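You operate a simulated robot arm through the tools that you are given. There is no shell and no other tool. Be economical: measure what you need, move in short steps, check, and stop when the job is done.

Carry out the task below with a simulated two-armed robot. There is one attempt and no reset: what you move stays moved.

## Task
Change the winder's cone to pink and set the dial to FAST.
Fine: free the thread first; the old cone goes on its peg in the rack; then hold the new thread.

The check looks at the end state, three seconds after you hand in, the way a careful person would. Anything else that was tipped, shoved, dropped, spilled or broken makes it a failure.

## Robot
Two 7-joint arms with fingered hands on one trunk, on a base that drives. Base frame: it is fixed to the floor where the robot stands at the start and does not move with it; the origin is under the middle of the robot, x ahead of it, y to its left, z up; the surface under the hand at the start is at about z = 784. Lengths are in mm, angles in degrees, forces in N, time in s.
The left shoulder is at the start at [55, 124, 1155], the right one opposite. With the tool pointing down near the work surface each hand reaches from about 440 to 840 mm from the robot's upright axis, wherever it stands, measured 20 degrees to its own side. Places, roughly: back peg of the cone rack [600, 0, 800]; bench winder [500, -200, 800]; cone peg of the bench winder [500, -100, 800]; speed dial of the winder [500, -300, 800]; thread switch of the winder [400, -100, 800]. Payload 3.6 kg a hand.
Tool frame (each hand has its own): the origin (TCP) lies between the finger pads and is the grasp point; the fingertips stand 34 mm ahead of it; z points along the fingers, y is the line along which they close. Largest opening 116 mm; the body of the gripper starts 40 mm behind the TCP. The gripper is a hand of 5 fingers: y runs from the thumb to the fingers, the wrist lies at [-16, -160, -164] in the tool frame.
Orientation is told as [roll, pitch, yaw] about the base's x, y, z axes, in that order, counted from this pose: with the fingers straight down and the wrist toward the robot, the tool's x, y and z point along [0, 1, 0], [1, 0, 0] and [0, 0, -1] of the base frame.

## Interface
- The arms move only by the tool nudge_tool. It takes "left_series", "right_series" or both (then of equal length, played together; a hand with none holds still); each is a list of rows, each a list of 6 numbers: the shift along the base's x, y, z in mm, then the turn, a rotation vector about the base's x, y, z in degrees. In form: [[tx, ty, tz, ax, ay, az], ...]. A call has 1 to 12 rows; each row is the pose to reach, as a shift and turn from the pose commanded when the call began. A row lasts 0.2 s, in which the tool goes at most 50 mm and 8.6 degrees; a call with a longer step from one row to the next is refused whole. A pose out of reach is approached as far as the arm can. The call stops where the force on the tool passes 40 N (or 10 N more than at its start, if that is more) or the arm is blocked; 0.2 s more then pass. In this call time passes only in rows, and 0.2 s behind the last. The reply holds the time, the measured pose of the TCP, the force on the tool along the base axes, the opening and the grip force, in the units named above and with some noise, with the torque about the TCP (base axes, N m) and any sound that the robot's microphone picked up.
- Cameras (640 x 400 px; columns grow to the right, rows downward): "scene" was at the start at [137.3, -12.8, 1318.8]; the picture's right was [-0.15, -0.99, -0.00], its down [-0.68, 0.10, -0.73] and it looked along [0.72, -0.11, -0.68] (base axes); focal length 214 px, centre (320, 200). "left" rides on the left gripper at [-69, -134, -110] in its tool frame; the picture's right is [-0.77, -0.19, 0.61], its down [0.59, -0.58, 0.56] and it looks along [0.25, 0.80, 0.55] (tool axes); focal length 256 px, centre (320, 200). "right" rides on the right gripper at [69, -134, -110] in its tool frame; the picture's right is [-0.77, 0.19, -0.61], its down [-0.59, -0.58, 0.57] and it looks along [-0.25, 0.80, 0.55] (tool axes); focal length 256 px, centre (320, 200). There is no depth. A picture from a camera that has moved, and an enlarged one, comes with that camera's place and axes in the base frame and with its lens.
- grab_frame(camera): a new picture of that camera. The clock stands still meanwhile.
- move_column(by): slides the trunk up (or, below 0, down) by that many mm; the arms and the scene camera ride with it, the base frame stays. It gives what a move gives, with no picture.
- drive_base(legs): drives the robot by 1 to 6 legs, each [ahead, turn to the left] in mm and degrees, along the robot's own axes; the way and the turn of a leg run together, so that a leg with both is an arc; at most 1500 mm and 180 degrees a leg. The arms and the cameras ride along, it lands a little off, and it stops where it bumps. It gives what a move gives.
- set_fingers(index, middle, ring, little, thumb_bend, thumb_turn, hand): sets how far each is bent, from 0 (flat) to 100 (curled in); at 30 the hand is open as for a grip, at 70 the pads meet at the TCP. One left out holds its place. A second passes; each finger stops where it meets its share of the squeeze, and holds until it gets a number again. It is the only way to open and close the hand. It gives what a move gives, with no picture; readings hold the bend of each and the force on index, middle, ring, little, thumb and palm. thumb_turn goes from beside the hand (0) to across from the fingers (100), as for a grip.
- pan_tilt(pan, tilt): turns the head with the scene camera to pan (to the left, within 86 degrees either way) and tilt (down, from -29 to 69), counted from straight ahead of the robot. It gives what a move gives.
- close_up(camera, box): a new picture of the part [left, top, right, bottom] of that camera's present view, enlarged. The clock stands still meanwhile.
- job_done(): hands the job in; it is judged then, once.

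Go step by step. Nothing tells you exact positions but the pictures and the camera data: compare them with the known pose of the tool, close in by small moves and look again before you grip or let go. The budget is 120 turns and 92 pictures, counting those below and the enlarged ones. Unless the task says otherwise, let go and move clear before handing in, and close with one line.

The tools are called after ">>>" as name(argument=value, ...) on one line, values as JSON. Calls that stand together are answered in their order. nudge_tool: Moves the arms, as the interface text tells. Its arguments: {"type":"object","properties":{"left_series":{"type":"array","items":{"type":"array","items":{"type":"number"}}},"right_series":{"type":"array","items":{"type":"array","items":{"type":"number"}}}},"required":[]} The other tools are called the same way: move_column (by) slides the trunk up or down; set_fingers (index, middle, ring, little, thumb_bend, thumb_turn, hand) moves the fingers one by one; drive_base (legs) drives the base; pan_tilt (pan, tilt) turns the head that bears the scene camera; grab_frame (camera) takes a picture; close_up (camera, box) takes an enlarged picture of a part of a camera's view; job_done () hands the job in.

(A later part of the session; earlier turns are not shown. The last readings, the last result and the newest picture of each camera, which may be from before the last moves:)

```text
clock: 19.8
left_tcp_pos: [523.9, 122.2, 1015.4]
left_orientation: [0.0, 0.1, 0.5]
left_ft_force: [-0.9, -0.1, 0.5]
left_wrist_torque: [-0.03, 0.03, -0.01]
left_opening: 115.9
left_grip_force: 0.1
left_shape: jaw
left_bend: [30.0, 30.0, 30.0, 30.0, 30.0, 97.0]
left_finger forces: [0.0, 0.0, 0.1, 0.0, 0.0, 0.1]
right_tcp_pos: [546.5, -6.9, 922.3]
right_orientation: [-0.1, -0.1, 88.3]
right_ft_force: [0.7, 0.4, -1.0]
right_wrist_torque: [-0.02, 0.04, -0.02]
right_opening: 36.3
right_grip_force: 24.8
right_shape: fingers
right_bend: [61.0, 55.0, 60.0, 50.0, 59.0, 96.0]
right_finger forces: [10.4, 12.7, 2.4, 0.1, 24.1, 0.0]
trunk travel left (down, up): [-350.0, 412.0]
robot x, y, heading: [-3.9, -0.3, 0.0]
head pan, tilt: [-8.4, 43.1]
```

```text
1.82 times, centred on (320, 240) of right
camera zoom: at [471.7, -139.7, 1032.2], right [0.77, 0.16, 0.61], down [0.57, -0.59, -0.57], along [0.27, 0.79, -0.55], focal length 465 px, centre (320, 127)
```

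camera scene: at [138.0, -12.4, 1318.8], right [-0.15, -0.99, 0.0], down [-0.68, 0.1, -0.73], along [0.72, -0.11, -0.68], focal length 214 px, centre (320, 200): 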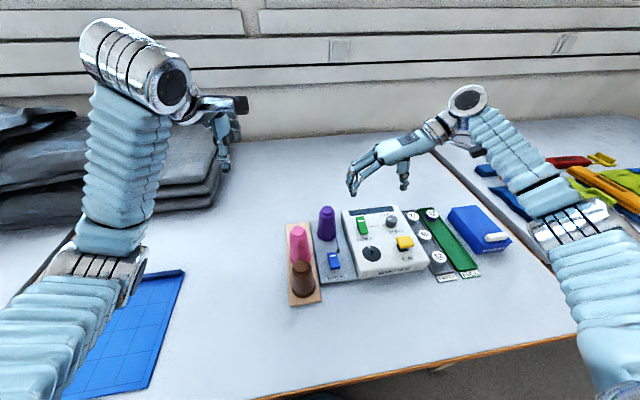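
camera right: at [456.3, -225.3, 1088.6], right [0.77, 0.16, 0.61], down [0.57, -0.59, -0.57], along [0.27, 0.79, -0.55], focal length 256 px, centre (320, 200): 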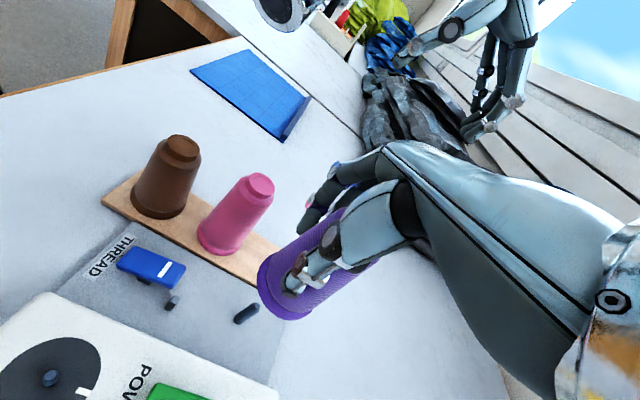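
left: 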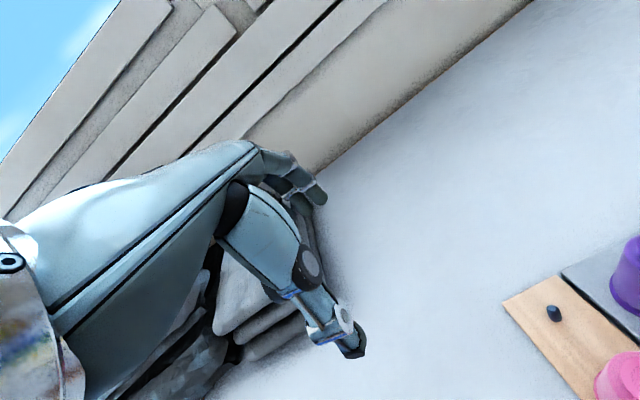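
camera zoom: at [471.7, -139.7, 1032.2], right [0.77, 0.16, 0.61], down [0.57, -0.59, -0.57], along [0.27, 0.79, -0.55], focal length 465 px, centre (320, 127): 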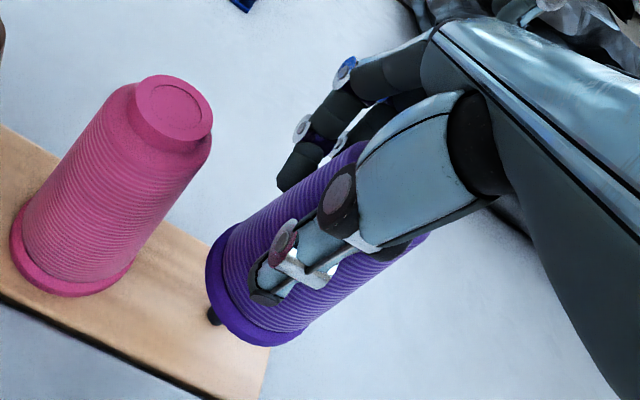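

The peg sits right under the cone's base in both views. I'll lower slowly and watch the force.

>>> nudge_tool(right_series=[[0, 0, -10, 0, 0, 0], [0, 0, -20, 0, 0, 0], [0, 0, -28, 0, 0, 0], [0, 0, -35, 0, 0, 0], [0, 0, -42, 0, 0, 0]])

>>> close_up(camera="right", box=[200, 130, 440, 350])

```text
clock: 21.0
left_tcp_pos: [524.0, 122.7, 1015.7]
left_orientation: [-0.1, 0.0, 0.3]
left_ft_force: [0.2, 0.2, -0.3]
left_wrist_torque: [-0.02, 0.0, -0.01]
left_opening: 116.3
left_grip_force: 0.2
left_shape: jaw
left_bend: [30.0, 30.0, 30.0, 30.0, 30.0, 97.0]
left_finger forces: [0.0, 0.0, 0.1, 0.1, 0.1, 0.0]
right_tcp_pos: [547.7, -8.3, 878.5]
right_orientation: [0.1, 0.1, 88.4]
right_ft_force: [-1.2, 0.1, -1.3]
right_wrist_torque: [-0.01, 0.02, 0.01]
right_opening: 36.3
right_grip_force: 24.8
right_shape: fingers
right_bend: [61.0, 55.0, 60.0, 50.0, 59.0, 96.0]
right_finger forces: [10.4, 12.7, 2.6, 0.0, 24.1, 0.0]
trunk travel left (down, up): [-350.0, 412.0]
robot x, y, heading: [-2.6, -2.0, -0.0]
head pan, tilt: [-8.4, 43.1]
```

```text
1.82 times, centred on (320, 240) of right
camera zoom: at [473.8, -139.2, 989.7], right [0.77, 0.16, 0.61], down [0.57, -0.59, -0.57], along [0.27, 0.79, -0.55], focal length 465 px, centre (320, 127)
```

zoom: 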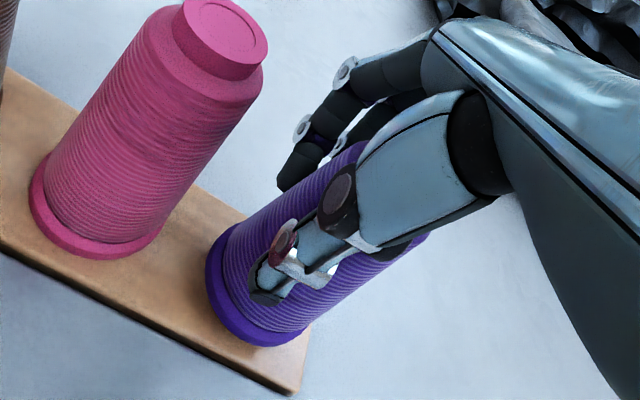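

There is no resistance and the base is already below the peg's top, so the cone is on the peg. I'll lower until it touches.

>>> nudge_tool(right_series=[[0, 0, -5, 0, 0, 0], [0, 0, -9, 0, 0, 0], [0, 0, -12, 0, 0, 0], [0, 0, -14, 0, 0, 0]])

>>> close_up(camera="right", box=[200, 130, 440, 350])

```text
clock: 22.0
left_tcp_pos: [524.2, 122.8, 1014.5]
left_orientation: [-0.1, 0.0, 0.4]
left_ft_force: [0.2, -0.6, 0.0]
left_wrist_torque: [0.01, 0.03, 0.0]
left_opening: 115.9
left_grip_force: 0.1
left_shape: jaw
left_bend: [30.0, 30.0, 30.0, 30.0, 30.0, 97.0]
left_finger forces: [0.0, 0.0, 0.0, 0.0, 0.1, 0.0]
right_tcp_pos: [548.8, -8.0, 867.0]
right_orientation: [0.0, 0.0, 88.2]
right_ft_force: [0.4, -0.1, -1.9]
right_wrist_torque: [0.01, 0.03, 0.02]
right_opening: 36.3
right_grip_force: 24.8
right_shape: fingers
right_bend: [61.0, 55.0, 60.0, 50.0, 59.0, 96.0]
right_finger forces: [10.5, 12.7, 2.4, 0.1, 24.0, 0.1]
trunk travel left (down, up): [-350.0, 412.0]
robot x, y, heading: [-0.8, -2.4, -0.1]
head pan, tilt: [-8.4, 43.1]
```

```text
1.82 times, centred on (320, 240) of right
camera zoom: at [474.3, -139.5, 976.5], right [0.77, 0.16, 0.61], down [0.57, -0.59, -0.57], along [0.27, 0.79, -0.55], focal length 465 px, centre (320, 127)
```

zoom: 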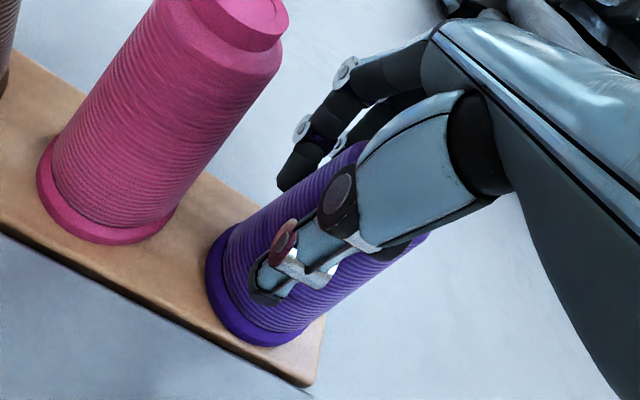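

It's nearly seated; I'll continue in 2 mm steps.

>>> nudge_tool(right_series=[[0, 0, -2, 0, 0, 0], [0, 0, -3, 0, 0, 0], [0, 0, -4, 0, 0, 0], [0, 0, -5, 0, 0, 0], [0, 0, -6, 0, 0, 0]])

>>> close_up(camera="right", box=[240, 210, 340, 310])

```text
clock: 23.2
left_tcp_pos: [522.4, 122.5, 1015.8]
left_orientation: [0.1, 0.0, 0.4]
left_ft_force: [0.1, -0.2, 0.7]
left_wrist_torque: [-0.01, 0.01, 0.02]
left_opening: 115.7
left_grip_force: 0.0
left_shape: jaw
left_bend: [30.0, 30.0, 30.0, 30.0, 30.0, 97.0]
left_finger forces: [0.0, 0.0, 0.0, 0.1, 0.1, 0.0]
right_tcp_pos: [547.0, -8.4, 863.2]
right_orientation: [-0.2, -0.2, 88.3]
right_ft_force: [3.3, -1.5, 20.2]
right_wrist_torque: [-0.14, -0.09, -0.02]
right_opening: 35.6
right_grip_force: 27.3
right_shape: fingers
right_bend: [62.0, 56.0, 60.0, 50.0, 59.0, 96.0]
right_finger forces: [10.4, 13.6, 3.5, 0.0, 27.1, 0.0]
trunk travel left (down, up): [-350.0, 412.0]
robot x, y, heading: [0.2, 1.4, -0.1]
head pan, tilt: [-8.4, 43.1]
```

```text
4.00 times, centred on (290, 260) of right
camera zoom: at [472.7, -140.0, 972.8], right [0.77, 0.16, 0.61], down [0.57, -0.59, -0.57], along [0.27, 0.79, -0.55], focal length 1024 px, centre (440, -40)
```

zoom: 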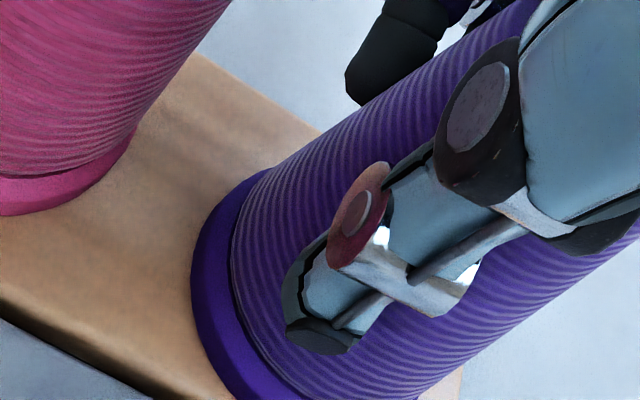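

The cone is seated, with a clear 20 N contact. I'll relax it upward by 3 mm, open the hand and rise clear.

>>> nudge_tool(right_series=[[0, 0, 2, 0, 0, 0], [0, 0, 4, 0, 0, 0]])

>>> set_fingers(hand="right", index=38, middle=38, ring=38, little=38, thumb_bend=38)

>>> nudge_tool(right_series=[[0, 0, 20, 0, 0, 0], [0, 0, 50, 0, 0, 0], [0, 0, 85, 0, 0, 0], [-20, 0, 115, 0, 0, 0]])

>>> grab_frame(camera="right")

>>> close_up(camera="left", box=[460, 150, 620, 250])

```text
clock: 23.8
left_tcp_pos: [522.3, 122.2, 1015.1]
left_orientation: [0.0, 0.0, 0.4]
left_ft_force: [0.0, 0.2, -0.4]
left_wrist_torque: [0.0, -0.02, 0.0]
left_opening: 116.0
left_grip_force: 0.0
left_shape: jaw
left_bend: [30.0, 30.0, 30.0, 30.0, 30.0, 97.0]
left_finger forces: [0.0, 0.0, 0.1, 0.1, 0.0, 0.1]
right_tcp_pos: [547.4, -7.9, 862.9]
right_orientation: [0.1, 0.1, 88.4]
right_ft_force: [5.5, 1.4, 9.6]
right_wrist_torque: [0.07, -0.18, 0.0]
right_opening: 35.7
right_grip_force: 25.4
right_shape: fingers
right_bend: [63.0, 56.0, 61.0, 50.0, 59.0, 96.0]
right_finger forces: [10.1, 13.7, 4.0, 0.0, 24.6, 0.0]
trunk travel left (down, up): [-350.0, 412.0]
robot x, y, heading: [-5.3, 0.8, -0.1]
head pan, tilt: [-8.4, 43.1]
```

```text
clock: 24.8
left_tcp_pos: [523.5, 122.2, 1016.1]
left_orientation: [0.1, 0.0, 0.3]
left_ft_force: [0.0, -0.5, -0.6]
left_wrist_torque: [0.03, -0.03, -0.01]
left_opening: 115.7
left_grip_force: 0.2
left_shape: jaw
left_bend: [30.0, 30.0, 30.0, 30.0, 30.0, 97.0]
left_finger forces: [0.1, 0.0, 0.1, 0.0, 0.0, 0.0]
right_tcp_pos: [547.7, -9.5, 864.7]
right_orientation: [-0.1, -0.1, 88.3]
right_ft_force: [0.5, -0.4, -0.6]
right_wrist_torque: [-0.01, -0.04, -0.02]
right_opening: 94.1
right_grip_force: 0.1
right_shape: fingers
right_bend: [38.0, 38.0, 38.0, 38.0, 38.0, 97.0]
right_finger forces: [0.1, 0.0, 0.0, 0.0, 0.0, 0.0]
trunk travel left (down, up): [-350.0, 412.0]
robot x, y, heading: [2.7, 3.0, 0.1]
head pan, tilt: [-8.4, 43.1]
```

```text
clock: 25.8
left_tcp_pos: [523.3, 122.3, 1015.3]
left_orientation: [0.0, 0.1, 0.4]
left_ft_force: [1.1, -0.4, -0.6]
left_wrist_torque: [-0.02, 0.0, 0.0]
left_opening: 115.8
left_grip_force: 0.1
left_shape: jaw
left_bend: [30.0, 30.0, 30.0, 30.0, 30.0, 97.0]
left_finger forces: [0.0, 0.0, 0.0, 0.1, 0.1, 0.0]
right_tcp_pos: [527.8, -7.9, 979.6]
right_orientation: [0.0, 0.0, 88.3]
right_ft_force: [0.0, 0.5, 0.0]
right_wrist_torque: [-0.02, 0.03, 0.0]
right_opening: 94.1
right_grip_force: 0.2
right_shape: fingers
right_bend: [38.0, 38.0, 38.0, 38.0, 38.0, 97.0]
right_finger forces: [0.0, 0.1, 0.2, 0.1, 0.0, 0.1]
trunk travel left (down, up): [-350.0, 412.0]
robot x, y, heading: [0.1, -3.4, 0.3]
head pan, tilt: [-8.4, 43.1]
```

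```text
51 pictures are left
camera right: at [451.4, -140.0, 1089.7], right [0.77, 0.16, 0.61], down [0.57, -0.59, -0.57], along [0.27, 0.79, -0.55], focal length 256 px, centre (320, 200)
```

right: 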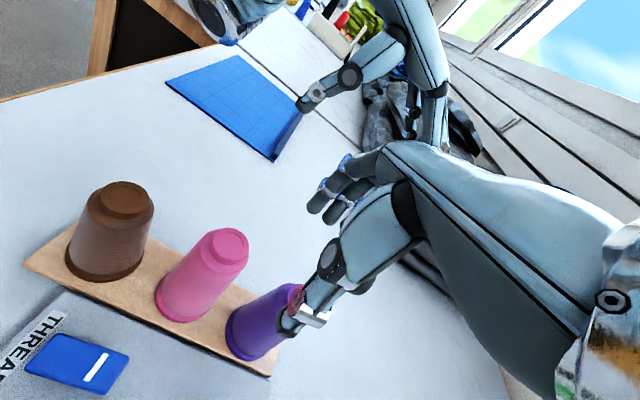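

```text
4.00 times, centred on (540, 200) of left
camera zoom: at [389.7, 52.2, 1127.0], right [-0.18, -0.77, -0.61], down [-0.58, 0.59, -0.57], along [0.79, 0.25, -0.55], focal length 1024 px, centre (-560, 200)
```

zoom: 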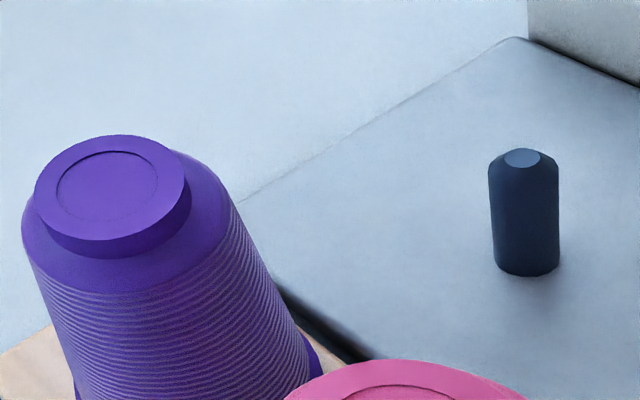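

The purple cone stands upright on the back peg. The pink cone is at about (471,-7); I'll move above it while turning the hand 20° more so the little finger stays away from purple.

>>> nudge_tool(right_series=[[-20, 0, 5, 0, 0, 7], [-40, 0, 5, 0, 0, 14], [-58, 0, 5, 0, 0, 20]])

>>> grab_frame(camera="right")

>>> close_up(camera="scene", box=[250, 140, 410, 260])

```text
clock: 26.6
left_tcp_pos: [523.2, 122.4, 1016.1]
left_orientation: [-0.1, 0.1, 0.4]
left_ft_force: [-0.2, 0.2, -0.1]
left_wrist_torque: [0.01, -0.01, 0.02]
left_opening: 115.9
left_grip_force: 0.1
left_shape: jaw
left_bend: [30.0, 30.0, 30.0, 30.0, 30.0, 97.0]
left_finger forces: [0.0, 0.0, 0.0, 0.0, 0.0, 0.0]
right_tcp_pos: [468.6, -7.1, 983.1]
right_orientation: [0.0, 0.0, 108.5]
right_ft_force: [-0.8, -0.2, -0.5]
right_wrist_torque: [0.02, 0.0, 0.02]
right_opening: 94.1
right_grip_force: 0.1
right_shape: fingers
right_bend: [38.0, 38.0, 38.0, 38.0, 38.0, 97.0]
right_finger forces: [0.0, 0.1, 0.0, 0.0, 0.0, 0.1]
trunk travel left (down, up): [-350.0, 412.0]
robot x, y, heading: [-2.2, -0.1, -0.2]
head pan, tilt: [-8.4, 43.1]
```

```text
49 pictures are left
camera right: at [444.2, -155.2, 1093.8], right [0.67, 0.42, 0.61], down [0.74, -0.36, -0.57], along [-0.02, 0.83, -0.55], focal length 256 px, centre (320, 200)
```

right: 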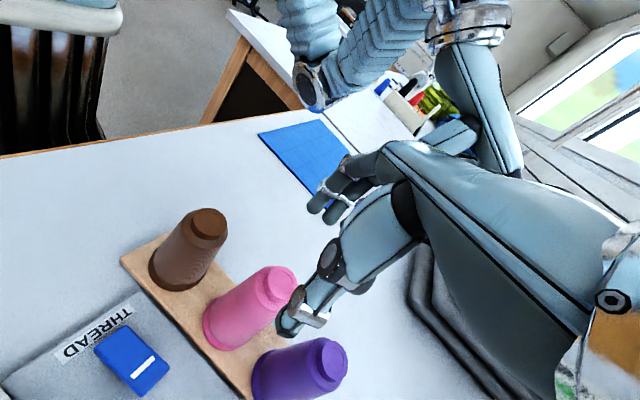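

```text
3.33 times, centred on (330, 200) of scene
camera zoom: at [137.3, -12.5, 1318.9], right [-0.15, -0.99, 0.0], down [-0.68, 0.1, -0.73], along [0.72, -0.11, -0.68], focal length 715 px, centre (287, 200)
```

zoom: 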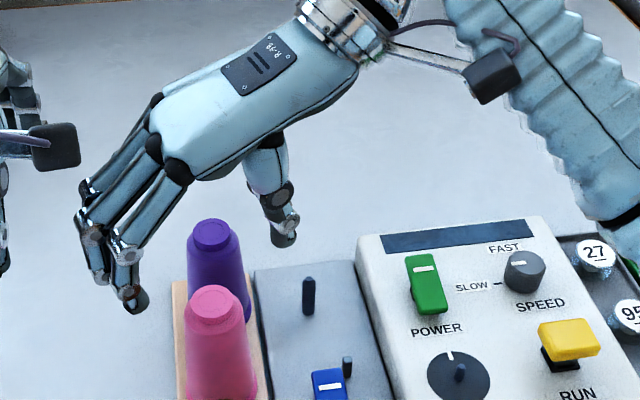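

The pink cone is at about (472,-7), with equal 80 mm spacing between the pegs. I'll come down around it in two stages.

>>> nudge_tool(right_series=[[2, 0, -30, 0, 0, 0], [2, 0, -55, 0, 0, 0], [2, 0, -80, 0, 0, 0]])

>>> grab_frame(camera="right")

>>> close_up(camera="scene", box=[260, 180, 380, 270])

```text
clock: 27.4
left_tcp_pos: [522.9, 122.2, 1014.7]
left_orientation: [-0.1, 0.0, 0.4]
left_ft_force: [-0.4, -0.3, 0.9]
left_wrist_torque: [0.0, 0.02, -0.02]
left_opening: 115.8
left_grip_force: 0.0
left_shape: jaw
left_bend: [30.0, 30.0, 30.0, 30.0, 30.0, 97.0]
left_finger forces: [0.0, 0.0, 0.1, 0.0, 0.1, 0.0]
right_tcp_pos: [473.8, -7.1, 902.4]
right_orientation: [0.0, 0.0, 108.3]
right_ft_force: [-0.1, 0.4, -0.1]
right_wrist_torque: [-0.01, 0.0, -0.07]
right_opening: 94.1
right_grip_force: 0.2
right_shape: fingers
right_bend: [38.0, 38.0, 38.0, 38.0, 38.0, 97.0]
right_finger forces: [0.0, 0.0, 0.0, 0.0, 0.1, 0.0]
trunk travel left (down, up): [-350.0, 412.0]
robot x, y, heading: [1.8, 3.7, -0.1]
head pan, tilt: [-8.4, 43.1]
```

```text
47 pictures are left
camera right: at [447.8, -155.0, 1012.6], right [0.67, 0.42, 0.61], down [0.74, -0.36, -0.57], along [-0.02, 0.83, -0.55], focal length 256 px, centre (320, 200)
```

right: 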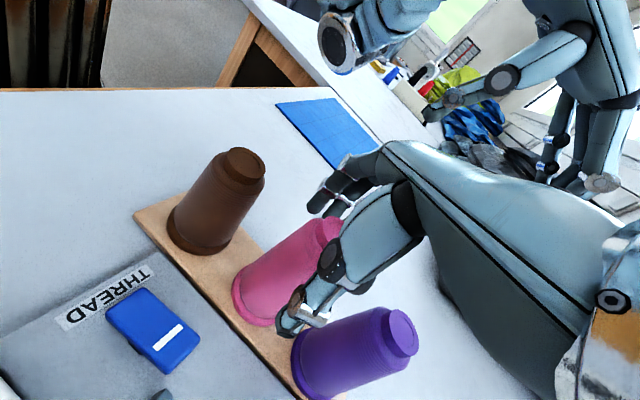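

```text
4.44 times, centred on (320, 225) of scene
camera zoom: at [137.5, -12.7, 1318.8], right [-0.15, -0.99, 0.0], down [-0.68, 0.1, -0.73], along [0.72, -0.11, -0.68], focal length 953 px, centre (320, 89)
```

zoom: 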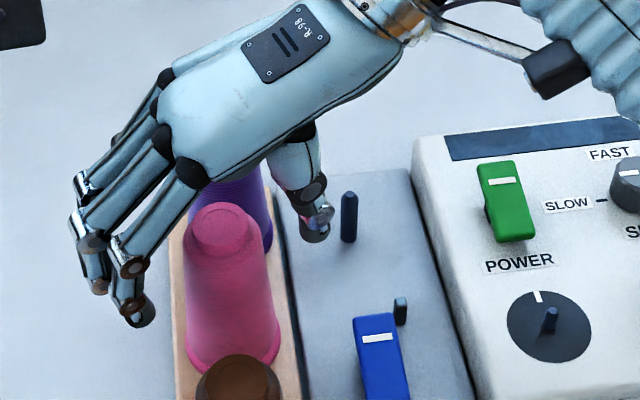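

The index–thumb line passes through the pink cone. I'll go down the last 38 mm and close.

>>> nudge_tool(right_series=[[0, 0, -15, 0, 0, 0], [0, 0, -28, 0, 0, 0], [0, 0, -38, 0, 0, 0]])

>>> close_up(camera="right", box=[200, 130, 440, 350])

```text
clock: 28.2
left_tcp_pos: [523.8, 122.0, 1015.7]
left_orientation: [0.0, 0.0, 0.3]
left_ft_force: [-0.8, -0.1, -0.8]
left_wrist_torque: [-0.02, -0.01, 0.0]
left_opening: 115.7
left_grip_force: 0.0
left_shape: jaw
left_bend: [30.0, 30.0, 30.0, 30.0, 30.0, 97.0]
left_finger forces: [0.0, 0.1, 0.1, 0.0, 0.0, 0.1]
right_tcp_pos: [470.6, -7.2, 866.5]
right_orientation: [0.0, 0.0, 108.3]
right_ft_force: [0.1, 0.5, -0.1]
right_wrist_torque: [0.0, -0.01, 0.04]
right_opening: 94.5
right_grip_force: 0.0
right_shape: fingers
right_bend: [38.0, 38.0, 38.0, 38.0, 38.0, 97.0]
right_finger forces: [0.0, 0.1, 0.0, 0.0, 0.0, 0.1]
trunk travel left (down, up): [-350.0, 412.0]
robot x, y, heading: [2.0, -1.4, -0.2]
head pan, tilt: [-8.4, 43.1]
```

```text
1.82 times, centred on (320, 240) of right
camera zoom: at [447.0, -155.2, 977.1], right [0.67, 0.42, 0.61], down [0.74, -0.36, -0.57], along [-0.02, 0.83, -0.55], focal length 465 px, centre (320, 127)
```

zoom: 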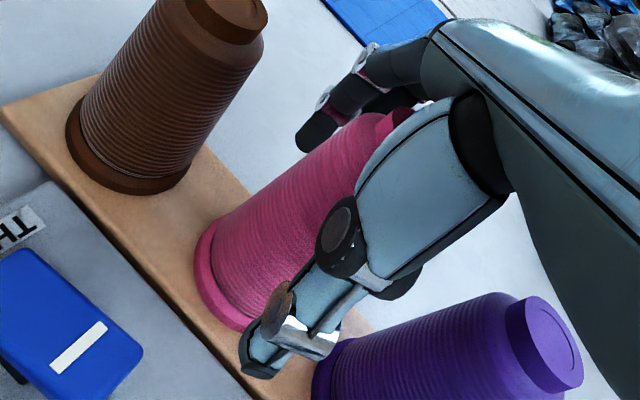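

Compared with the purple grasp, the hand is about 5 mm too far toward +x; I'll correct that and then close.

>>> nudge_tool(right_series=[[-5, -1, 0, 0, 0, 0]])

>>> set_fingers(hand="right", index=72, middle=72, ring=62, little=45, thumb_bend=72)

>>> close_up(camera="right", box=[200, 130, 440, 350])

```text
clock: 28.6
left_tcp_pos: [523.4, 122.6, 1015.0]
left_orientation: [0.0, 0.0, 0.4]
left_ft_force: [-0.8, 0.2, 0.1]
left_wrist_torque: [-0.01, 0.01, 0.03]
left_opening: 115.9
left_grip_force: 0.0
left_shape: jaw
left_bend: [30.0, 30.0, 30.0, 30.0, 30.0, 97.0]
left_finger forces: [0.0, 0.1, 0.1, 0.1, 0.0, 0.0]
right_tcp_pos: [465.8, -9.1, 867.0]
right_orientation: [0.0, 0.0, 108.4]
right_ft_force: [-0.4, 0.6, -0.5]
right_wrist_torque: [-0.01, -0.01, 0.03]
right_opening: 94.2
right_grip_force: 0.2
right_shape: fingers
right_bend: [38.0, 38.0, 38.0, 38.0, 38.0, 97.0]
right_finger forces: [0.0, 0.0, 0.0, 0.0, 0.1, 0.0]
trunk travel left (down, up): [-350.0, 412.0]
robot x, y, heading: [2.7, -3.5, 0.3]
head pan, tilt: [-8.4, 43.1]
```

```text
clock: 29.6
left_tcp_pos: [523.5, 121.9, 1015.0]
left_orientation: [0.0, 0.0, 0.5]
left_ft_force: [0.4, 0.7, 0.6]
left_wrist_torque: [0.02, -0.02, -0.01]
left_opening: 115.8
left_grip_force: 0.0
left_shape: jaw
left_bend: [30.0, 30.0, 30.0, 30.0, 30.0, 97.0]
left_finger forces: [0.0, 0.0, 0.1, 0.1, 0.1, 0.0]
right_tcp_pos: [465.7, -8.5, 867.1]
right_orientation: [0.0, -0.1, 108.4]
right_ft_force: [0.6, 0.6, 0.0]
right_wrist_torque: [0.04, 0.04, -0.07]
right_opening: 38.8
right_grip_force: 26.0
right_shape: fingers
right_bend: [60.0, 55.0, 60.0, 45.0, 58.0, 96.0]
right_finger forces: [10.6, 12.8, 2.4, 0.0, 26.5, 0.1]
trunk travel left (down, up): [-350.0, 412.0]
robot x, y, heading: [2.3, 2.0, 0.4]
head pan, tilt: [-8.4, 43.1]
```

```text
1.82 times, centred on (320, 240) of right
camera zoom: at [441.7, -156.2, 976.6], right [0.67, 0.42, 0.61], down [0.74, -0.36, -0.57], along [-0.02, 0.83, -0.55], focal length 465 px, centre (320, 127)
```

zoom: 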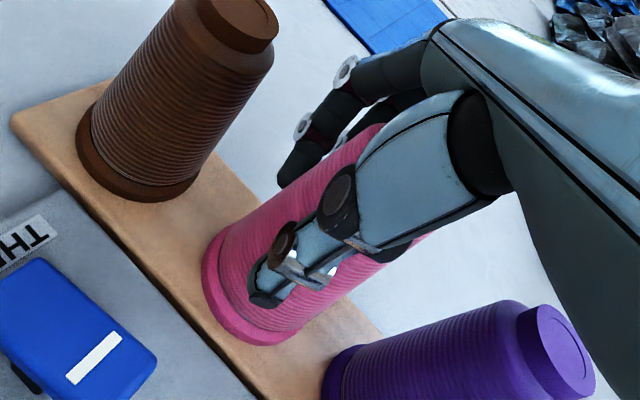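

The grasp matches the purple one, so returning the hand to the purple-grasp pose will put pink over the winder peg. First I'll lift.

>>> nudge_tool(right_series=[[0, 0, 8, 0, 0, 0], [0, 0, 20, 0, 0, 0], [0, 0, 40, 0, 0, 0], [0, 0, 65, 0, 0, 0], [0, 0, 90, 0, 0, 0], [0, 0, 116, 0, 0, 0]])

>>> nudge_tool(right_series=[[15, -21, 0, 0, 0, -5], [33, -42, 0, 0, 0, -10], [50, -63, 0, 0, 0, -15], [66, -84, 0, 0, 0, -20], [66, -84, -20, 0, 0, -20], [66, -84, -40, 0, 0, -20], [66, -84, -50, 0, 0, -20]])

>>> close_up(camera="right", box=[200, 130, 440, 350])

>>> close_up(camera="scene", box=[280, 160, 400, 250])

```text
clock: 31.0
left_tcp_pos: [523.4, 122.7, 1015.2]
left_orientation: [0.0, 0.0, 0.4]
left_ft_force: [0.2, 0.3, -0.5]
left_wrist_torque: [0.02, 0.02, 0.0]
left_opening: 115.9
left_grip_force: 0.1
left_shape: jaw
left_bend: [30.0, 30.0, 30.0, 30.0, 30.0, 97.0]
left_finger forces: [0.0, 0.0, 0.1, 0.0, 0.0, 0.1]
right_tcp_pos: [465.9, -9.0, 981.4]
right_orientation: [-0.1, 0.0, 108.4]
right_ft_force: [-0.3, 1.0, -1.2]
right_wrist_torque: [0.02, 0.01, 0.0]
right_opening: 39.0
right_grip_force: 26.3
right_shape: fingers
right_bend: [60.0, 55.0, 60.0, 45.0, 58.0, 96.0]
right_finger forces: [10.6, 12.7, 2.4, 0.0, 26.2, 0.0]
trunk travel left (down, up): [-350.0, 412.0]
robot x, y, heading: [0.3, 0.1, -0.1]
head pan, tilt: [-8.4, 43.1]
```

```text
clock: 32.6
left_tcp_pos: [524.1, 122.7, 1015.2]
left_orientation: [0.0, 0.1, 0.5]
left_ft_force: [-0.9, 0.8, 0.4]
left_wrist_torque: [0.02, 0.01, 0.01]
left_opening: 116.0
left_grip_force: 0.0
left_shape: jaw
left_bend: [30.0, 30.0, 30.0, 30.0, 30.0, 97.0]
left_finger forces: [0.1, 0.1, 0.1, 0.0, 0.1, 0.0]
right_tcp_pos: [533.1, -94.2, 929.9]
right_orientation: [0.1, 0.0, 88.3]
right_ft_force: [0.1, 0.3, -1.3]
right_wrist_torque: [-0.01, 0.02, 0.0]
right_opening: 38.5
right_grip_force: 25.9
right_shape: fingers
right_bend: [60.0, 55.0, 60.0, 45.0, 58.0, 96.0]
right_finger forces: [10.5, 12.5, 2.5, 0.0, 25.9, 0.1]
trunk travel left (down, up): [-350.0, 412.0]
robot x, y, heading: [1.3, -0.6, 0.2]
head pan, tilt: [-8.4, 43.1]
```

```text
1.82 times, centred on (320, 240) of right
camera zoom: at [458.2, -225.8, 1041.6], right [0.77, 0.16, 0.61], down [0.57, -0.59, -0.57], along [0.27, 0.79, -0.55], focal length 465 px, centre (320, 127)
```

zoom: 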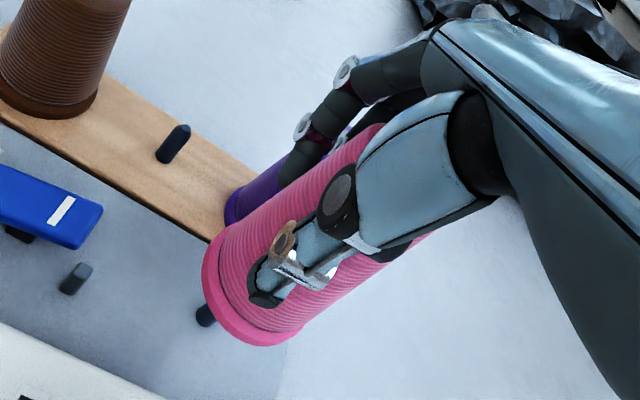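

```text
4.44 times, centred on (340, 205) of scene
camera zoom: at [137.5, -12.7, 1318.8], right [-0.15, -0.99, 0.0], down [-0.68, 0.1, -0.73], along [0.72, -0.11, -0.68], focal length 953 px, centre (231, 178)
```

zoom: 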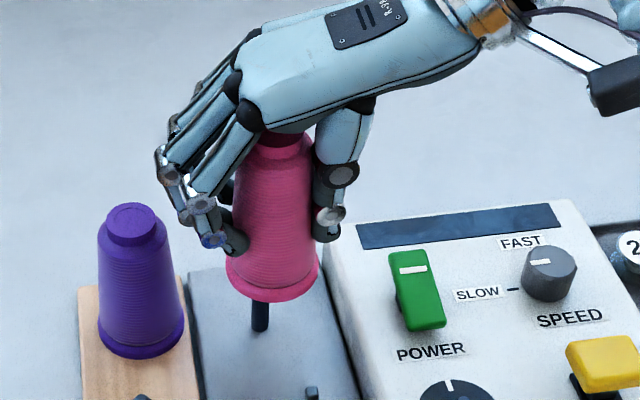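

The cone's base sits about 6 mm to the right of the peg (gripping pulled it toward the thumb). I'll shift +6 mm in y and +1.5 mm in x, then lower.

>>> nudge_tool(right_series=[[1.5, 6, 0, 0, 0, 0], [1.5, 6, -8, 0, 0, 0], [1.5, 6, -16, 0, 0, 0], [1.5, 6, -24, 0, 0, 0], [1.5, 6, -32, 0, 0, 0], [1.5, 6, -40, 0, 0, 0]])

>>> close_up(camera="scene", box=[280, 160, 400, 250])

```text
clock: 34.0
left_tcp_pos: [523.7, 122.1, 1015.1]
left_orientation: [0.0, 0.0, 0.4]
left_ft_force: [0.8, -0.9, -0.3]
left_wrist_torque: [0.0, 0.02, 0.0]
left_opening: 116.0
left_grip_force: 0.0
left_shape: jaw
left_bend: [30.0, 30.0, 30.0, 30.0, 30.0, 97.0]
left_finger forces: [0.0, 0.0, 0.0, 0.0, 0.0, 0.1]
right_tcp_pos: [534.2, -88.2, 891.1]
right_orientation: [0.0, -0.1, 88.3]
right_ft_force: [-0.2, -0.3, -1.4]
right_wrist_torque: [0.06, 0.01, 0.02]
right_opening: 38.8
right_grip_force: 25.7
right_shape: fingers
right_bend: [60.0, 55.0, 60.0, 45.0, 58.0, 96.0]
right_finger forces: [10.5, 13.2, 2.5, 0.0, 25.9, 0.0]
trunk travel left (down, up): [-350.0, 412.0]
robot x, y, heading: [1.0, -0.0, -0.1]
head pan, tilt: [-8.4, 43.1]
```

```text
4.44 times, centred on (340, 205) of scene
camera zoom: at [137.5, -12.8, 1318.8], right [-0.15, -0.99, 0.0], down [-0.68, 0.1, -0.73], along [0.72, -0.11, -0.68], focal length 953 px, centre (231, 178)
```

zoom: 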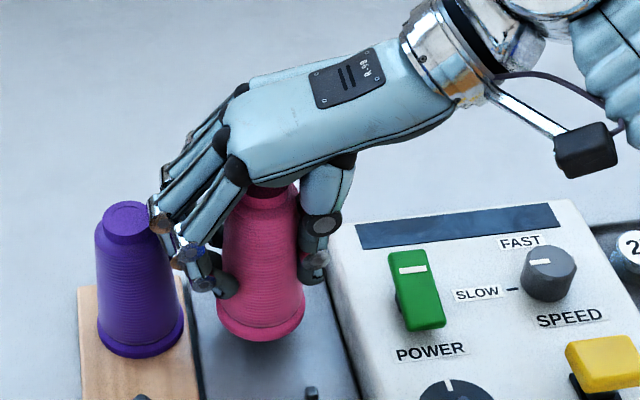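

The cone is over the peg with its base below the peg's top. I'll lower to contact.

>>> nudge_tool(right_series=[[0, 0, -8, 0, 0, 0], [0, 0, -15, 0, 0, 0], [0, 0, -19, 0, 0, 0], [0, 0, -21, 0, 0, 0], [0, 0, -22, 0, 0, 0], [0, 0, -23, 0, 0, 0], [0, 0, -24, 0, 0, 0]])

>>> close_up(camera="scene", box=[280, 170, 400, 260])

>>> close_up(camera="left", box=[460, 150, 620, 250])

```text
clock: 35.6
left_tcp_pos: [524.7, 121.2, 1015.8]
left_orientation: [0.0, 0.0, 0.4]
left_ft_force: [-0.1, 0.4, 0.5]
left_wrist_torque: [0.03, 0.02, -0.01]
left_opening: 116.0
left_grip_force: 0.0
left_shape: jaw
left_bend: [30.0, 30.0, 30.0, 30.0, 30.0, 97.0]
left_finger forces: [0.1, 0.1, 0.0, 0.0, 0.0, 0.1]
right_tcp_pos: [533.9, -86.7, 868.1]
right_orientation: [0.1, 0.0, 88.2]
right_ft_force: [-0.6, -0.2, 0.0]
right_wrist_torque: [0.03, -0.01, 0.02]
right_opening: 38.7
right_grip_force: 26.1
right_shape: fingers
right_bend: [60.0, 55.0, 60.0, 45.0, 58.0, 96.0]
right_finger forces: [10.6, 13.1, 2.5, 0.1, 26.1, 0.1]
trunk travel left (down, up): [-350.0, 412.0]
robot x, y, heading: [-3.5, 0.3, 0.0]
head pan, tilt: [-8.4, 43.1]
```

```text
4.44 times, centred on (340, 215) of scene
camera zoom: at [137.3, -12.8, 1318.9], right [-0.15, -0.99, 0.0], down [-0.68, 0.1, -0.73], along [0.72, -0.11, -0.68], focal length 953 px, centre (231, 133)
```

zoom: 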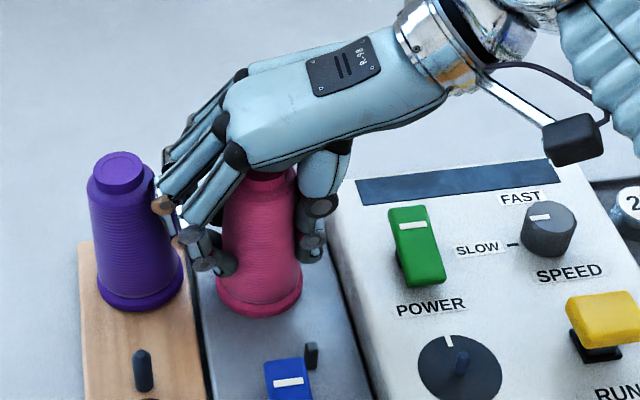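

```text
4.00 times, centred on (540, 200) of left
camera zoom: at [390.0, 52.2, 1126.8], right [-0.18, -0.77, -0.61], down [-0.58, 0.59, -0.56], along [0.79, 0.25, -0.55], focal length 1024 px, centre (-560, 200)
```

zoom: 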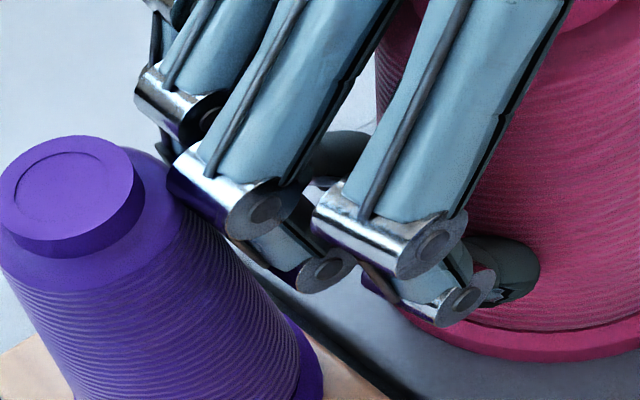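

The middle knuckle is leaning on the purple cone. I'll shift back -5 mm in y (the peg has that play) and then seat pink.

>>> nudge_tool(right_series=[[0, -2, 0, 0, 0, 0], [0, -5, 0, 0, 0, 0], [0, -5, -2, 0, 0, 0], [0, -5, -3, 0, 0, 0], [0, -5, -4, 0, 0, 0]])

>>> close_up(camera="left", box=[460, 150, 620, 250])

```text
clock: 36.8
left_tcp_pos: [522.3, 121.9, 1016.2]
left_orientation: [0.1, -0.1, 0.3]
left_ft_force: [-0.8, 0.7, -0.3]
left_wrist_torque: [0.0, -0.01, 0.01]
left_opening: 116.0
left_grip_force: 0.0
left_shape: jaw
left_bend: [30.0, 30.0, 30.0, 30.0, 30.0, 97.0]
left_finger forces: [0.0, 0.0, 0.0, 0.1, 0.0, 0.0]
right_tcp_pos: [535.3, -92.7, 868.3]
right_orientation: [-0.1, -0.2, 88.3]
right_ft_force: [-3.6, -1.3, 19.0]
right_wrist_torque: [-0.07, 0.08, 0.07]
right_opening: 38.7
right_grip_force: 29.5
right_shape: fingers
right_bend: [61.0, 55.0, 60.0, 45.0, 58.0, 96.0]
right_finger forces: [12.2, 14.3, 2.7, 0.0, 29.5, 0.0]
trunk travel left (down, up): [-350.0, 412.0]
robot x, y, heading: [-0.0, 0.8, -0.1]
head pan, tilt: [-8.4, 43.1]
```

```text
4.00 times, centred on (540, 200) of left
camera zoom: at [388.3, 52.2, 1127.8], right [-0.18, -0.77, -0.61], down [-0.58, 0.59, -0.57], along [0.79, 0.25, -0.55], focal length 1024 px, centre (-560, 200)
```

zoom: 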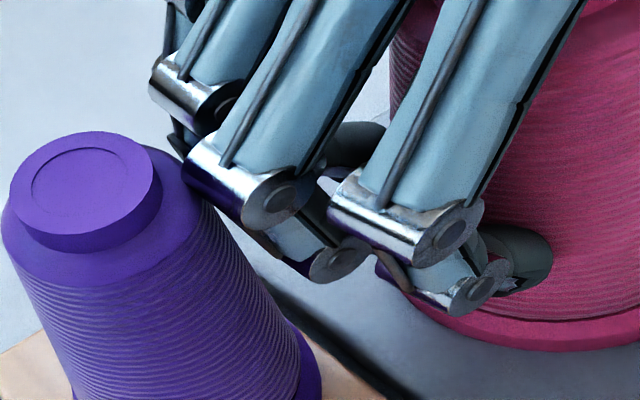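

Pink is seated. I'll relieve the load and open only the thumb, then rise so the knuckles don't push purple.

>>> nudge_tool(right_series=[[0, 0, 2, 0, 0, 0], [0, 0, 3, 0, 0, 0]])

>>> set_fingers(hand="right", thumb_bend=40, index=58, middle=53, ring=56)

>>> close_up(camera="left", box=[460, 150, 620, 250])

```text
clock: 37.4
left_tcp_pos: [521.3, 123.5, 1014.5]
left_orientation: [0.1, 0.0, 0.3]
left_ft_force: [-0.1, -0.1, 0.4]
left_wrist_torque: [-0.01, -0.01, -0.01]
left_opening: 115.7
left_grip_force: 0.0
left_shape: jaw
left_bend: [30.0, 30.0, 30.0, 30.0, 30.0, 97.0]
left_finger forces: [0.0, 0.0, 0.0, 0.1, 0.1, 0.0]
right_tcp_pos: [533.7, -92.3, 869.3]
right_orientation: [0.0, -0.1, 88.3]
right_ft_force: [2.5, -0.5, 11.5]
right_wrist_torque: [0.06, -0.12, 0.01]
right_opening: 38.5
right_grip_force: 27.2
right_shape: fingers
right_bend: [61.0, 55.0, 60.0, 45.0, 58.0, 96.0]
right_finger forces: [10.6, 13.7, 3.3, 0.1, 26.9, 0.0]
trunk travel left (down, up): [-350.0, 412.0]
robot x, y, heading: [3.5, -0.5, -0.3]
head pan, tilt: [-8.4, 43.1]
```

```text
clock: 38.4
left_tcp_pos: [523.5, 122.3, 1015.5]
left_orientation: [0.0, 0.1, 0.3]
left_ft_force: [-0.2, 0.7, -0.5]
left_wrist_torque: [-0.03, -0.02, 0.02]
left_opening: 115.7
left_grip_force: 0.1
left_shape: jaw
left_bend: [30.0, 30.0, 30.0, 30.0, 30.0, 97.0]
left_finger forces: [0.0, 0.0, 0.0, 0.0, 0.0, 0.1]
right_tcp_pos: [534.4, -94.0, 868.8]
right_orientation: [0.1, 0.1, 88.3]
right_ft_force: [0.2, 0.2, -0.8]
right_wrist_torque: [-0.01, 0.0, 0.0]
right_opening: 63.8
right_grip_force: 0.6
right_shape: fingers
right_bend: [57.0, 53.0, 56.0, 45.0, 40.0, 97.0]
right_finger forces: [0.3, 0.6, 0.0, 0.0, 0.0, 0.1]
trunk travel left (down, up): [-350.0, 412.0]
robot x, y, heading: [1.0, 2.9, 0.1]
head pan, tilt: [-8.4, 43.1]
```

```text
4.00 times, centred on (540, 200) of left
camera zoom: at [390.0, 52.3, 1126.8], right [-0.18, -0.77, -0.61], down [-0.58, 0.59, -0.56], along [0.79, 0.25, -0.55], focal length 1024 px, centre (-560, 200)
```

zoom: 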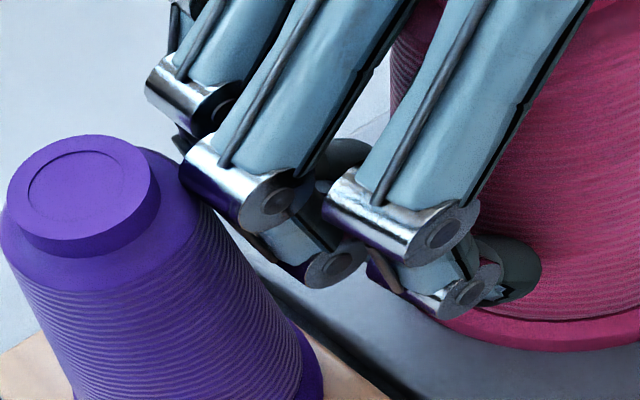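

Grip is released. I'll rise straight up, then look from both sides.

>>> nudge_tool(right_series=[[0, 0, 5, 0, 0, 0], [0, 0, 20, 0, 0, 0], [0, -3, 50, 0, 0, 0], [0, -5, 85, 0, 0, 0], [0, -30, 115, 0, 0, 0], [0, -60, 130, 0, 0, 0], [0, -100, 130, 0, 0, 0]])

>>> grab_frame(camera="right")

>>> close_up(camera="scene", box=[270, 190, 430, 290])

>>> close_up(camera="left", box=[440, 140, 620, 260])

```text
clock: 40.0
left_tcp_pos: [523.7, 120.5, 1015.1]
left_orientation: [0.0, 0.0, 0.3]
left_ft_force: [-0.8, -0.5, -0.9]
left_wrist_torque: [0.03, 0.01, 0.01]
left_opening: 115.7
left_grip_force: 0.2
left_shape: jaw
left_bend: [30.0, 30.0, 30.0, 30.0, 30.0, 97.0]
left_finger forces: [0.0, 0.0, 0.1, 0.0, 0.1, 0.1]
right_tcp_pos: [533.0, -194.0, 997.2]
right_orientation: [0.1, 0.1, 88.4]
right_ft_force: [-0.2, 0.2, 0.2]
right_wrist_torque: [0.03, 0.03, -0.02]
right_opening: 63.7
right_grip_force: 0.1
right_shape: fingers
right_bend: [57.0, 53.0, 56.0, 45.0, 40.0, 97.0]
right_finger forces: [0.0, 0.1, 0.0, 0.0, 0.0, 0.1]
trunk travel left (down, up): [-350.0, 412.0]
robot x, y, heading: [0.7, 1.7, 0.0]
head pan, tilt: [-8.4, 43.1]
```

```text
36 pictures are left
camera right: at [458.2, -325.4, 1106.6], right [0.77, 0.16, 0.61], down [0.57, -0.59, -0.57], along [0.27, 0.79, -0.55], focal length 256 px, centre (320, 200)
```

right: 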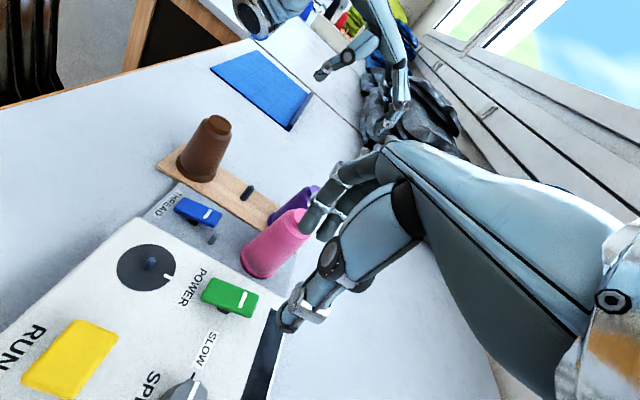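

```text
4.00 times, centred on (350, 240) of scene
camera zoom: at [137.4, -13.8, 1318.8], right [-0.15, -0.99, 0.0], down [-0.68, 0.1, -0.73], along [0.72, -0.11, -0.68], focal length 858 px, centre (200, 40)
```

zoom: 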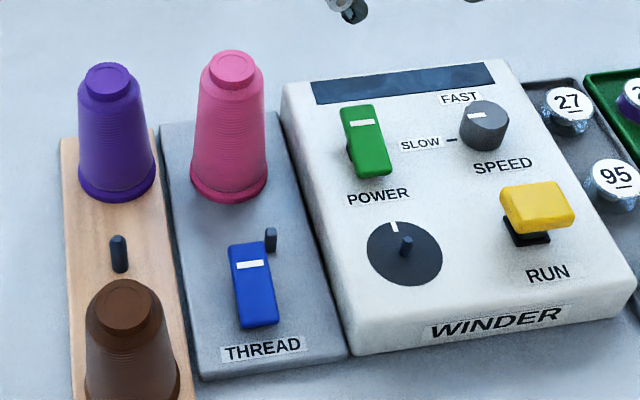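

```text
3.33 times, centred on (530, 200) of left
camera zoom: at [390.1, 51.0, 1126.8], right [-0.18, -0.77, -0.61], down [-0.58, 0.59, -0.56], along [0.79, 0.25, -0.55], focal length 853 px, centre (-380, 200)
```

zoom: 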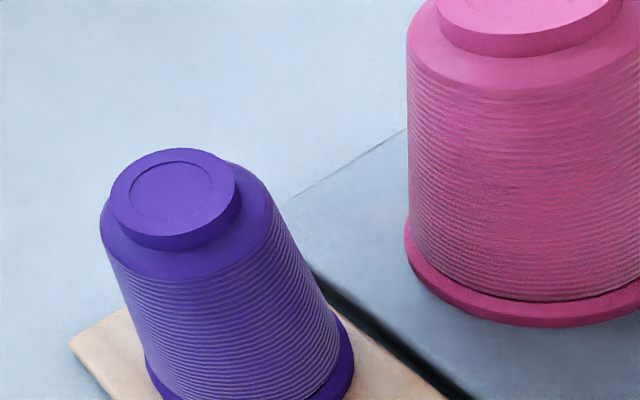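

Both cones stand properly on their pegs. Next I'll hold the new thread by pressing the rocker's rear (marked) end, using the index finger with the hand turned to yaw 65 so the curled fingers stay off the pink cone.

>>> set_fingers(hand="right", index=45, middle=100, ring=100, little=100, thumb_bend=100)

>>> nudge_tool(right_series=[[-35, 0, 0, 0, 0, -8], [-70, 5, 0, 0, 0, -16], [-95, 25, 0, 0, 0, -23], [-95, 60, 0, 0, 0, -23], [-95, 60, -40, 0, 0, -23], [-95, 60, -80, 0, 0, -23], [-95, 60, -100, 0, 0, -23]])

>>> grab_frame(camera="right")

>>> close_up(camera="scene", box=[290, 190, 410, 280])

```text
clock: 41.0
left_tcp_pos: [522.2, 121.9, 1015.9]
left_orientation: [0.0, 0.0, 0.4]
left_ft_force: [-0.5, -0.7, 0.3]
left_wrist_torque: [-0.01, 0.02, 0.03]
left_opening: 116.1
left_grip_force: 0.1
left_shape: jaw
left_bend: [30.0, 30.0, 30.0, 30.0, 30.0, 97.0]
left_finger forces: [0.1, 0.0, 0.1, 0.0, 0.0, 0.1]
right_tcp_pos: [533.3, -192.2, 995.3]
right_orientation: [0.0, 0.0, 88.3]
right_ft_force: [-0.5, 0.2, 0.8]
right_wrist_torque: [0.02, 0.0, 0.03]
right_opening: 29.8
right_grip_force: 0.0
right_shape: fingers
right_bend: [45.0, 100.0, 100.0, 100.0, 100.0, 97.0]
right_finger forces: [0.0, 0.0, 0.1, 0.0, 0.0, 0.1]
trunk travel left (down, up): [-350.0, 412.0]
robot x, y, heading: [0.3, 1.8, -0.2]
head pan, tilt: [-8.4, 43.1]
```

```text
clock: 42.6
left_tcp_pos: [523.6, 122.2, 1014.7]
left_orientation: [0.0, -0.1, 0.3]
left_ft_force: [-0.1, 0.0, 0.7]
left_wrist_torque: [0.0, 0.02, -0.01]
left_opening: 116.1
left_grip_force: 0.2
left_shape: jaw
left_bend: [30.0, 30.0, 30.0, 30.0, 30.0, 97.0]
left_finger forces: [0.1, 0.0, 0.1, 0.0, 0.1, 0.1]
right_tcp_pos: [441.3, -134.9, 897.1]
right_orientation: [0.0, 0.0, 65.2]
right_ft_force: [0.1, 0.4, 0.3]
right_wrist_torque: [-0.03, 0.01, 0.01]
right_opening: 29.7
right_grip_force: 0.1
right_shape: fingers
right_bend: [45.0, 100.0, 100.0, 100.0, 100.0, 97.0]
right_finger forces: [0.1, 0.1, 0.0, 0.0, 0.0, 0.1]
trunk travel left (down, up): [-350.0, 412.0]
robot x, y, heading: [-0.2, -1.0, -0.0]
head pan, tilt: [-8.4, 43.1]
```

```text
33 pictures are left
camera right: at [321.4, -227.6, 1007.5], right [0.78, -0.15, 0.61], down [0.29, -0.77, -0.56], along [0.56, 0.62, -0.55], focal length 256 px, centre (320, 200)
```

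right: 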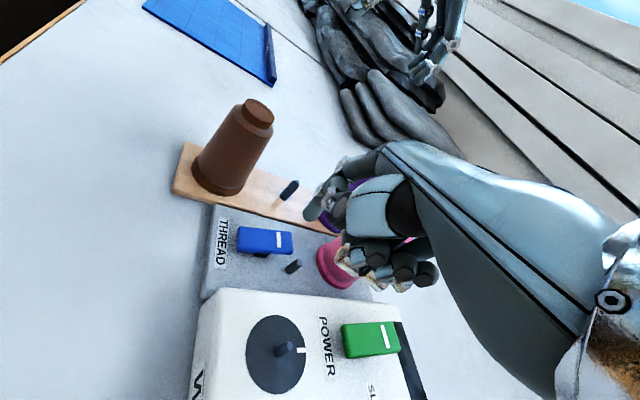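

```text
4.44 times, centred on (350, 235) of scene
camera zoom: at [137.3, -12.9, 1318.9], right [-0.15, -0.99, 0.0], down [-0.68, 0.1, -0.73], along [0.72, -0.11, -0.68], focal length 953 px, centre (187, 44)
```

zoom: 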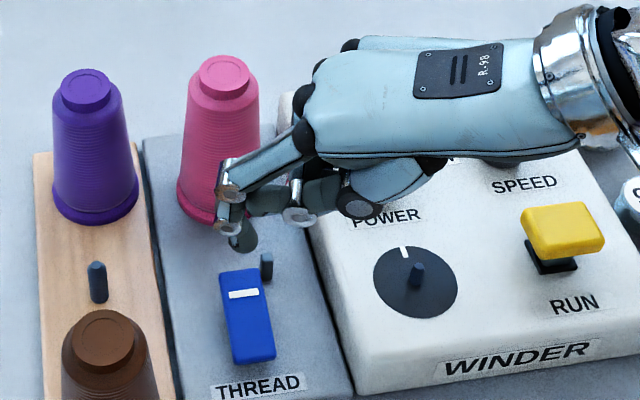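

The fingertip is right above the marked rear half. I'll shift 4 mm further back and press down.

>>> nudge_tool(right_series=[[3, 1, -20, 0, 0, 0], [3, 1, -35, 0, 0, 0], [3, 1, -43, 0, 0, 0], [3, 1, -47, 0, 0, 0], [3, 1, -51, 0, 0, 0], [3, 1, -55, 0, 0, 0], [3, 1, -59, 0, 0, 0], [3, 1, -63, 0, 0, 0], [3, 1, -66, 0, 0, 0]])

>>> close_up(camera="right", box=[220, 150, 380, 250])

```text
clock: 44.2
left_tcp_pos: [523.8, 120.7, 1015.2]
left_orientation: [0.0, 0.1, 0.3]
left_ft_force: [-0.4, -0.3, 0.1]
left_wrist_torque: [-0.01, 0.0, 0.03]
left_opening: 115.9
left_grip_force: 0.1
left_shape: jaw
left_bend: [30.0, 30.0, 30.0, 30.0, 30.0, 97.0]
left_finger forces: [0.1, 0.1, 0.1, 0.0, 0.0, 0.0]
right_tcp_pos: [447.1, -131.2, 846.6]
right_orientation: [-0.7, -1.2, 65.1]
right_ft_force: [0.6, -1.6, 17.3]
right_wrist_torque: [0.67, -0.15, -0.06]
right_opening: 29.0
right_grip_force: 8.7
right_shape: fingers
right_bend: [44.0, 100.0, 100.0, 100.0, 100.0, 97.0]
right_finger forces: [16.6, 0.1, 0.0, 0.1, 0.1, 0.0]
trunk travel left (down, up): [-350.0, 412.0]
robot x, y, heading: [-0.1, 1.0, 0.0]
head pan, tilt: [-8.4, 43.1]
stopped in row 7 (right hand): the force on the tool passed its limit at 43 N (the readings are from after the stop); the commanded pose is now the measured one
```

```text
4.00 times, centred on (300, 200) of right
camera zoom: at [323.5, -223.9, 953.9], right [0.77, -0.16, 0.62], down [0.3, -0.76, -0.57], along [0.57, 0.63, -0.53], focal length 1024 px, centre (400, 200)
```

zoom: 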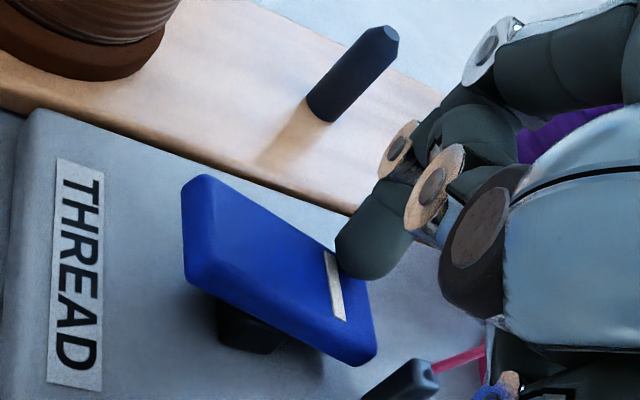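

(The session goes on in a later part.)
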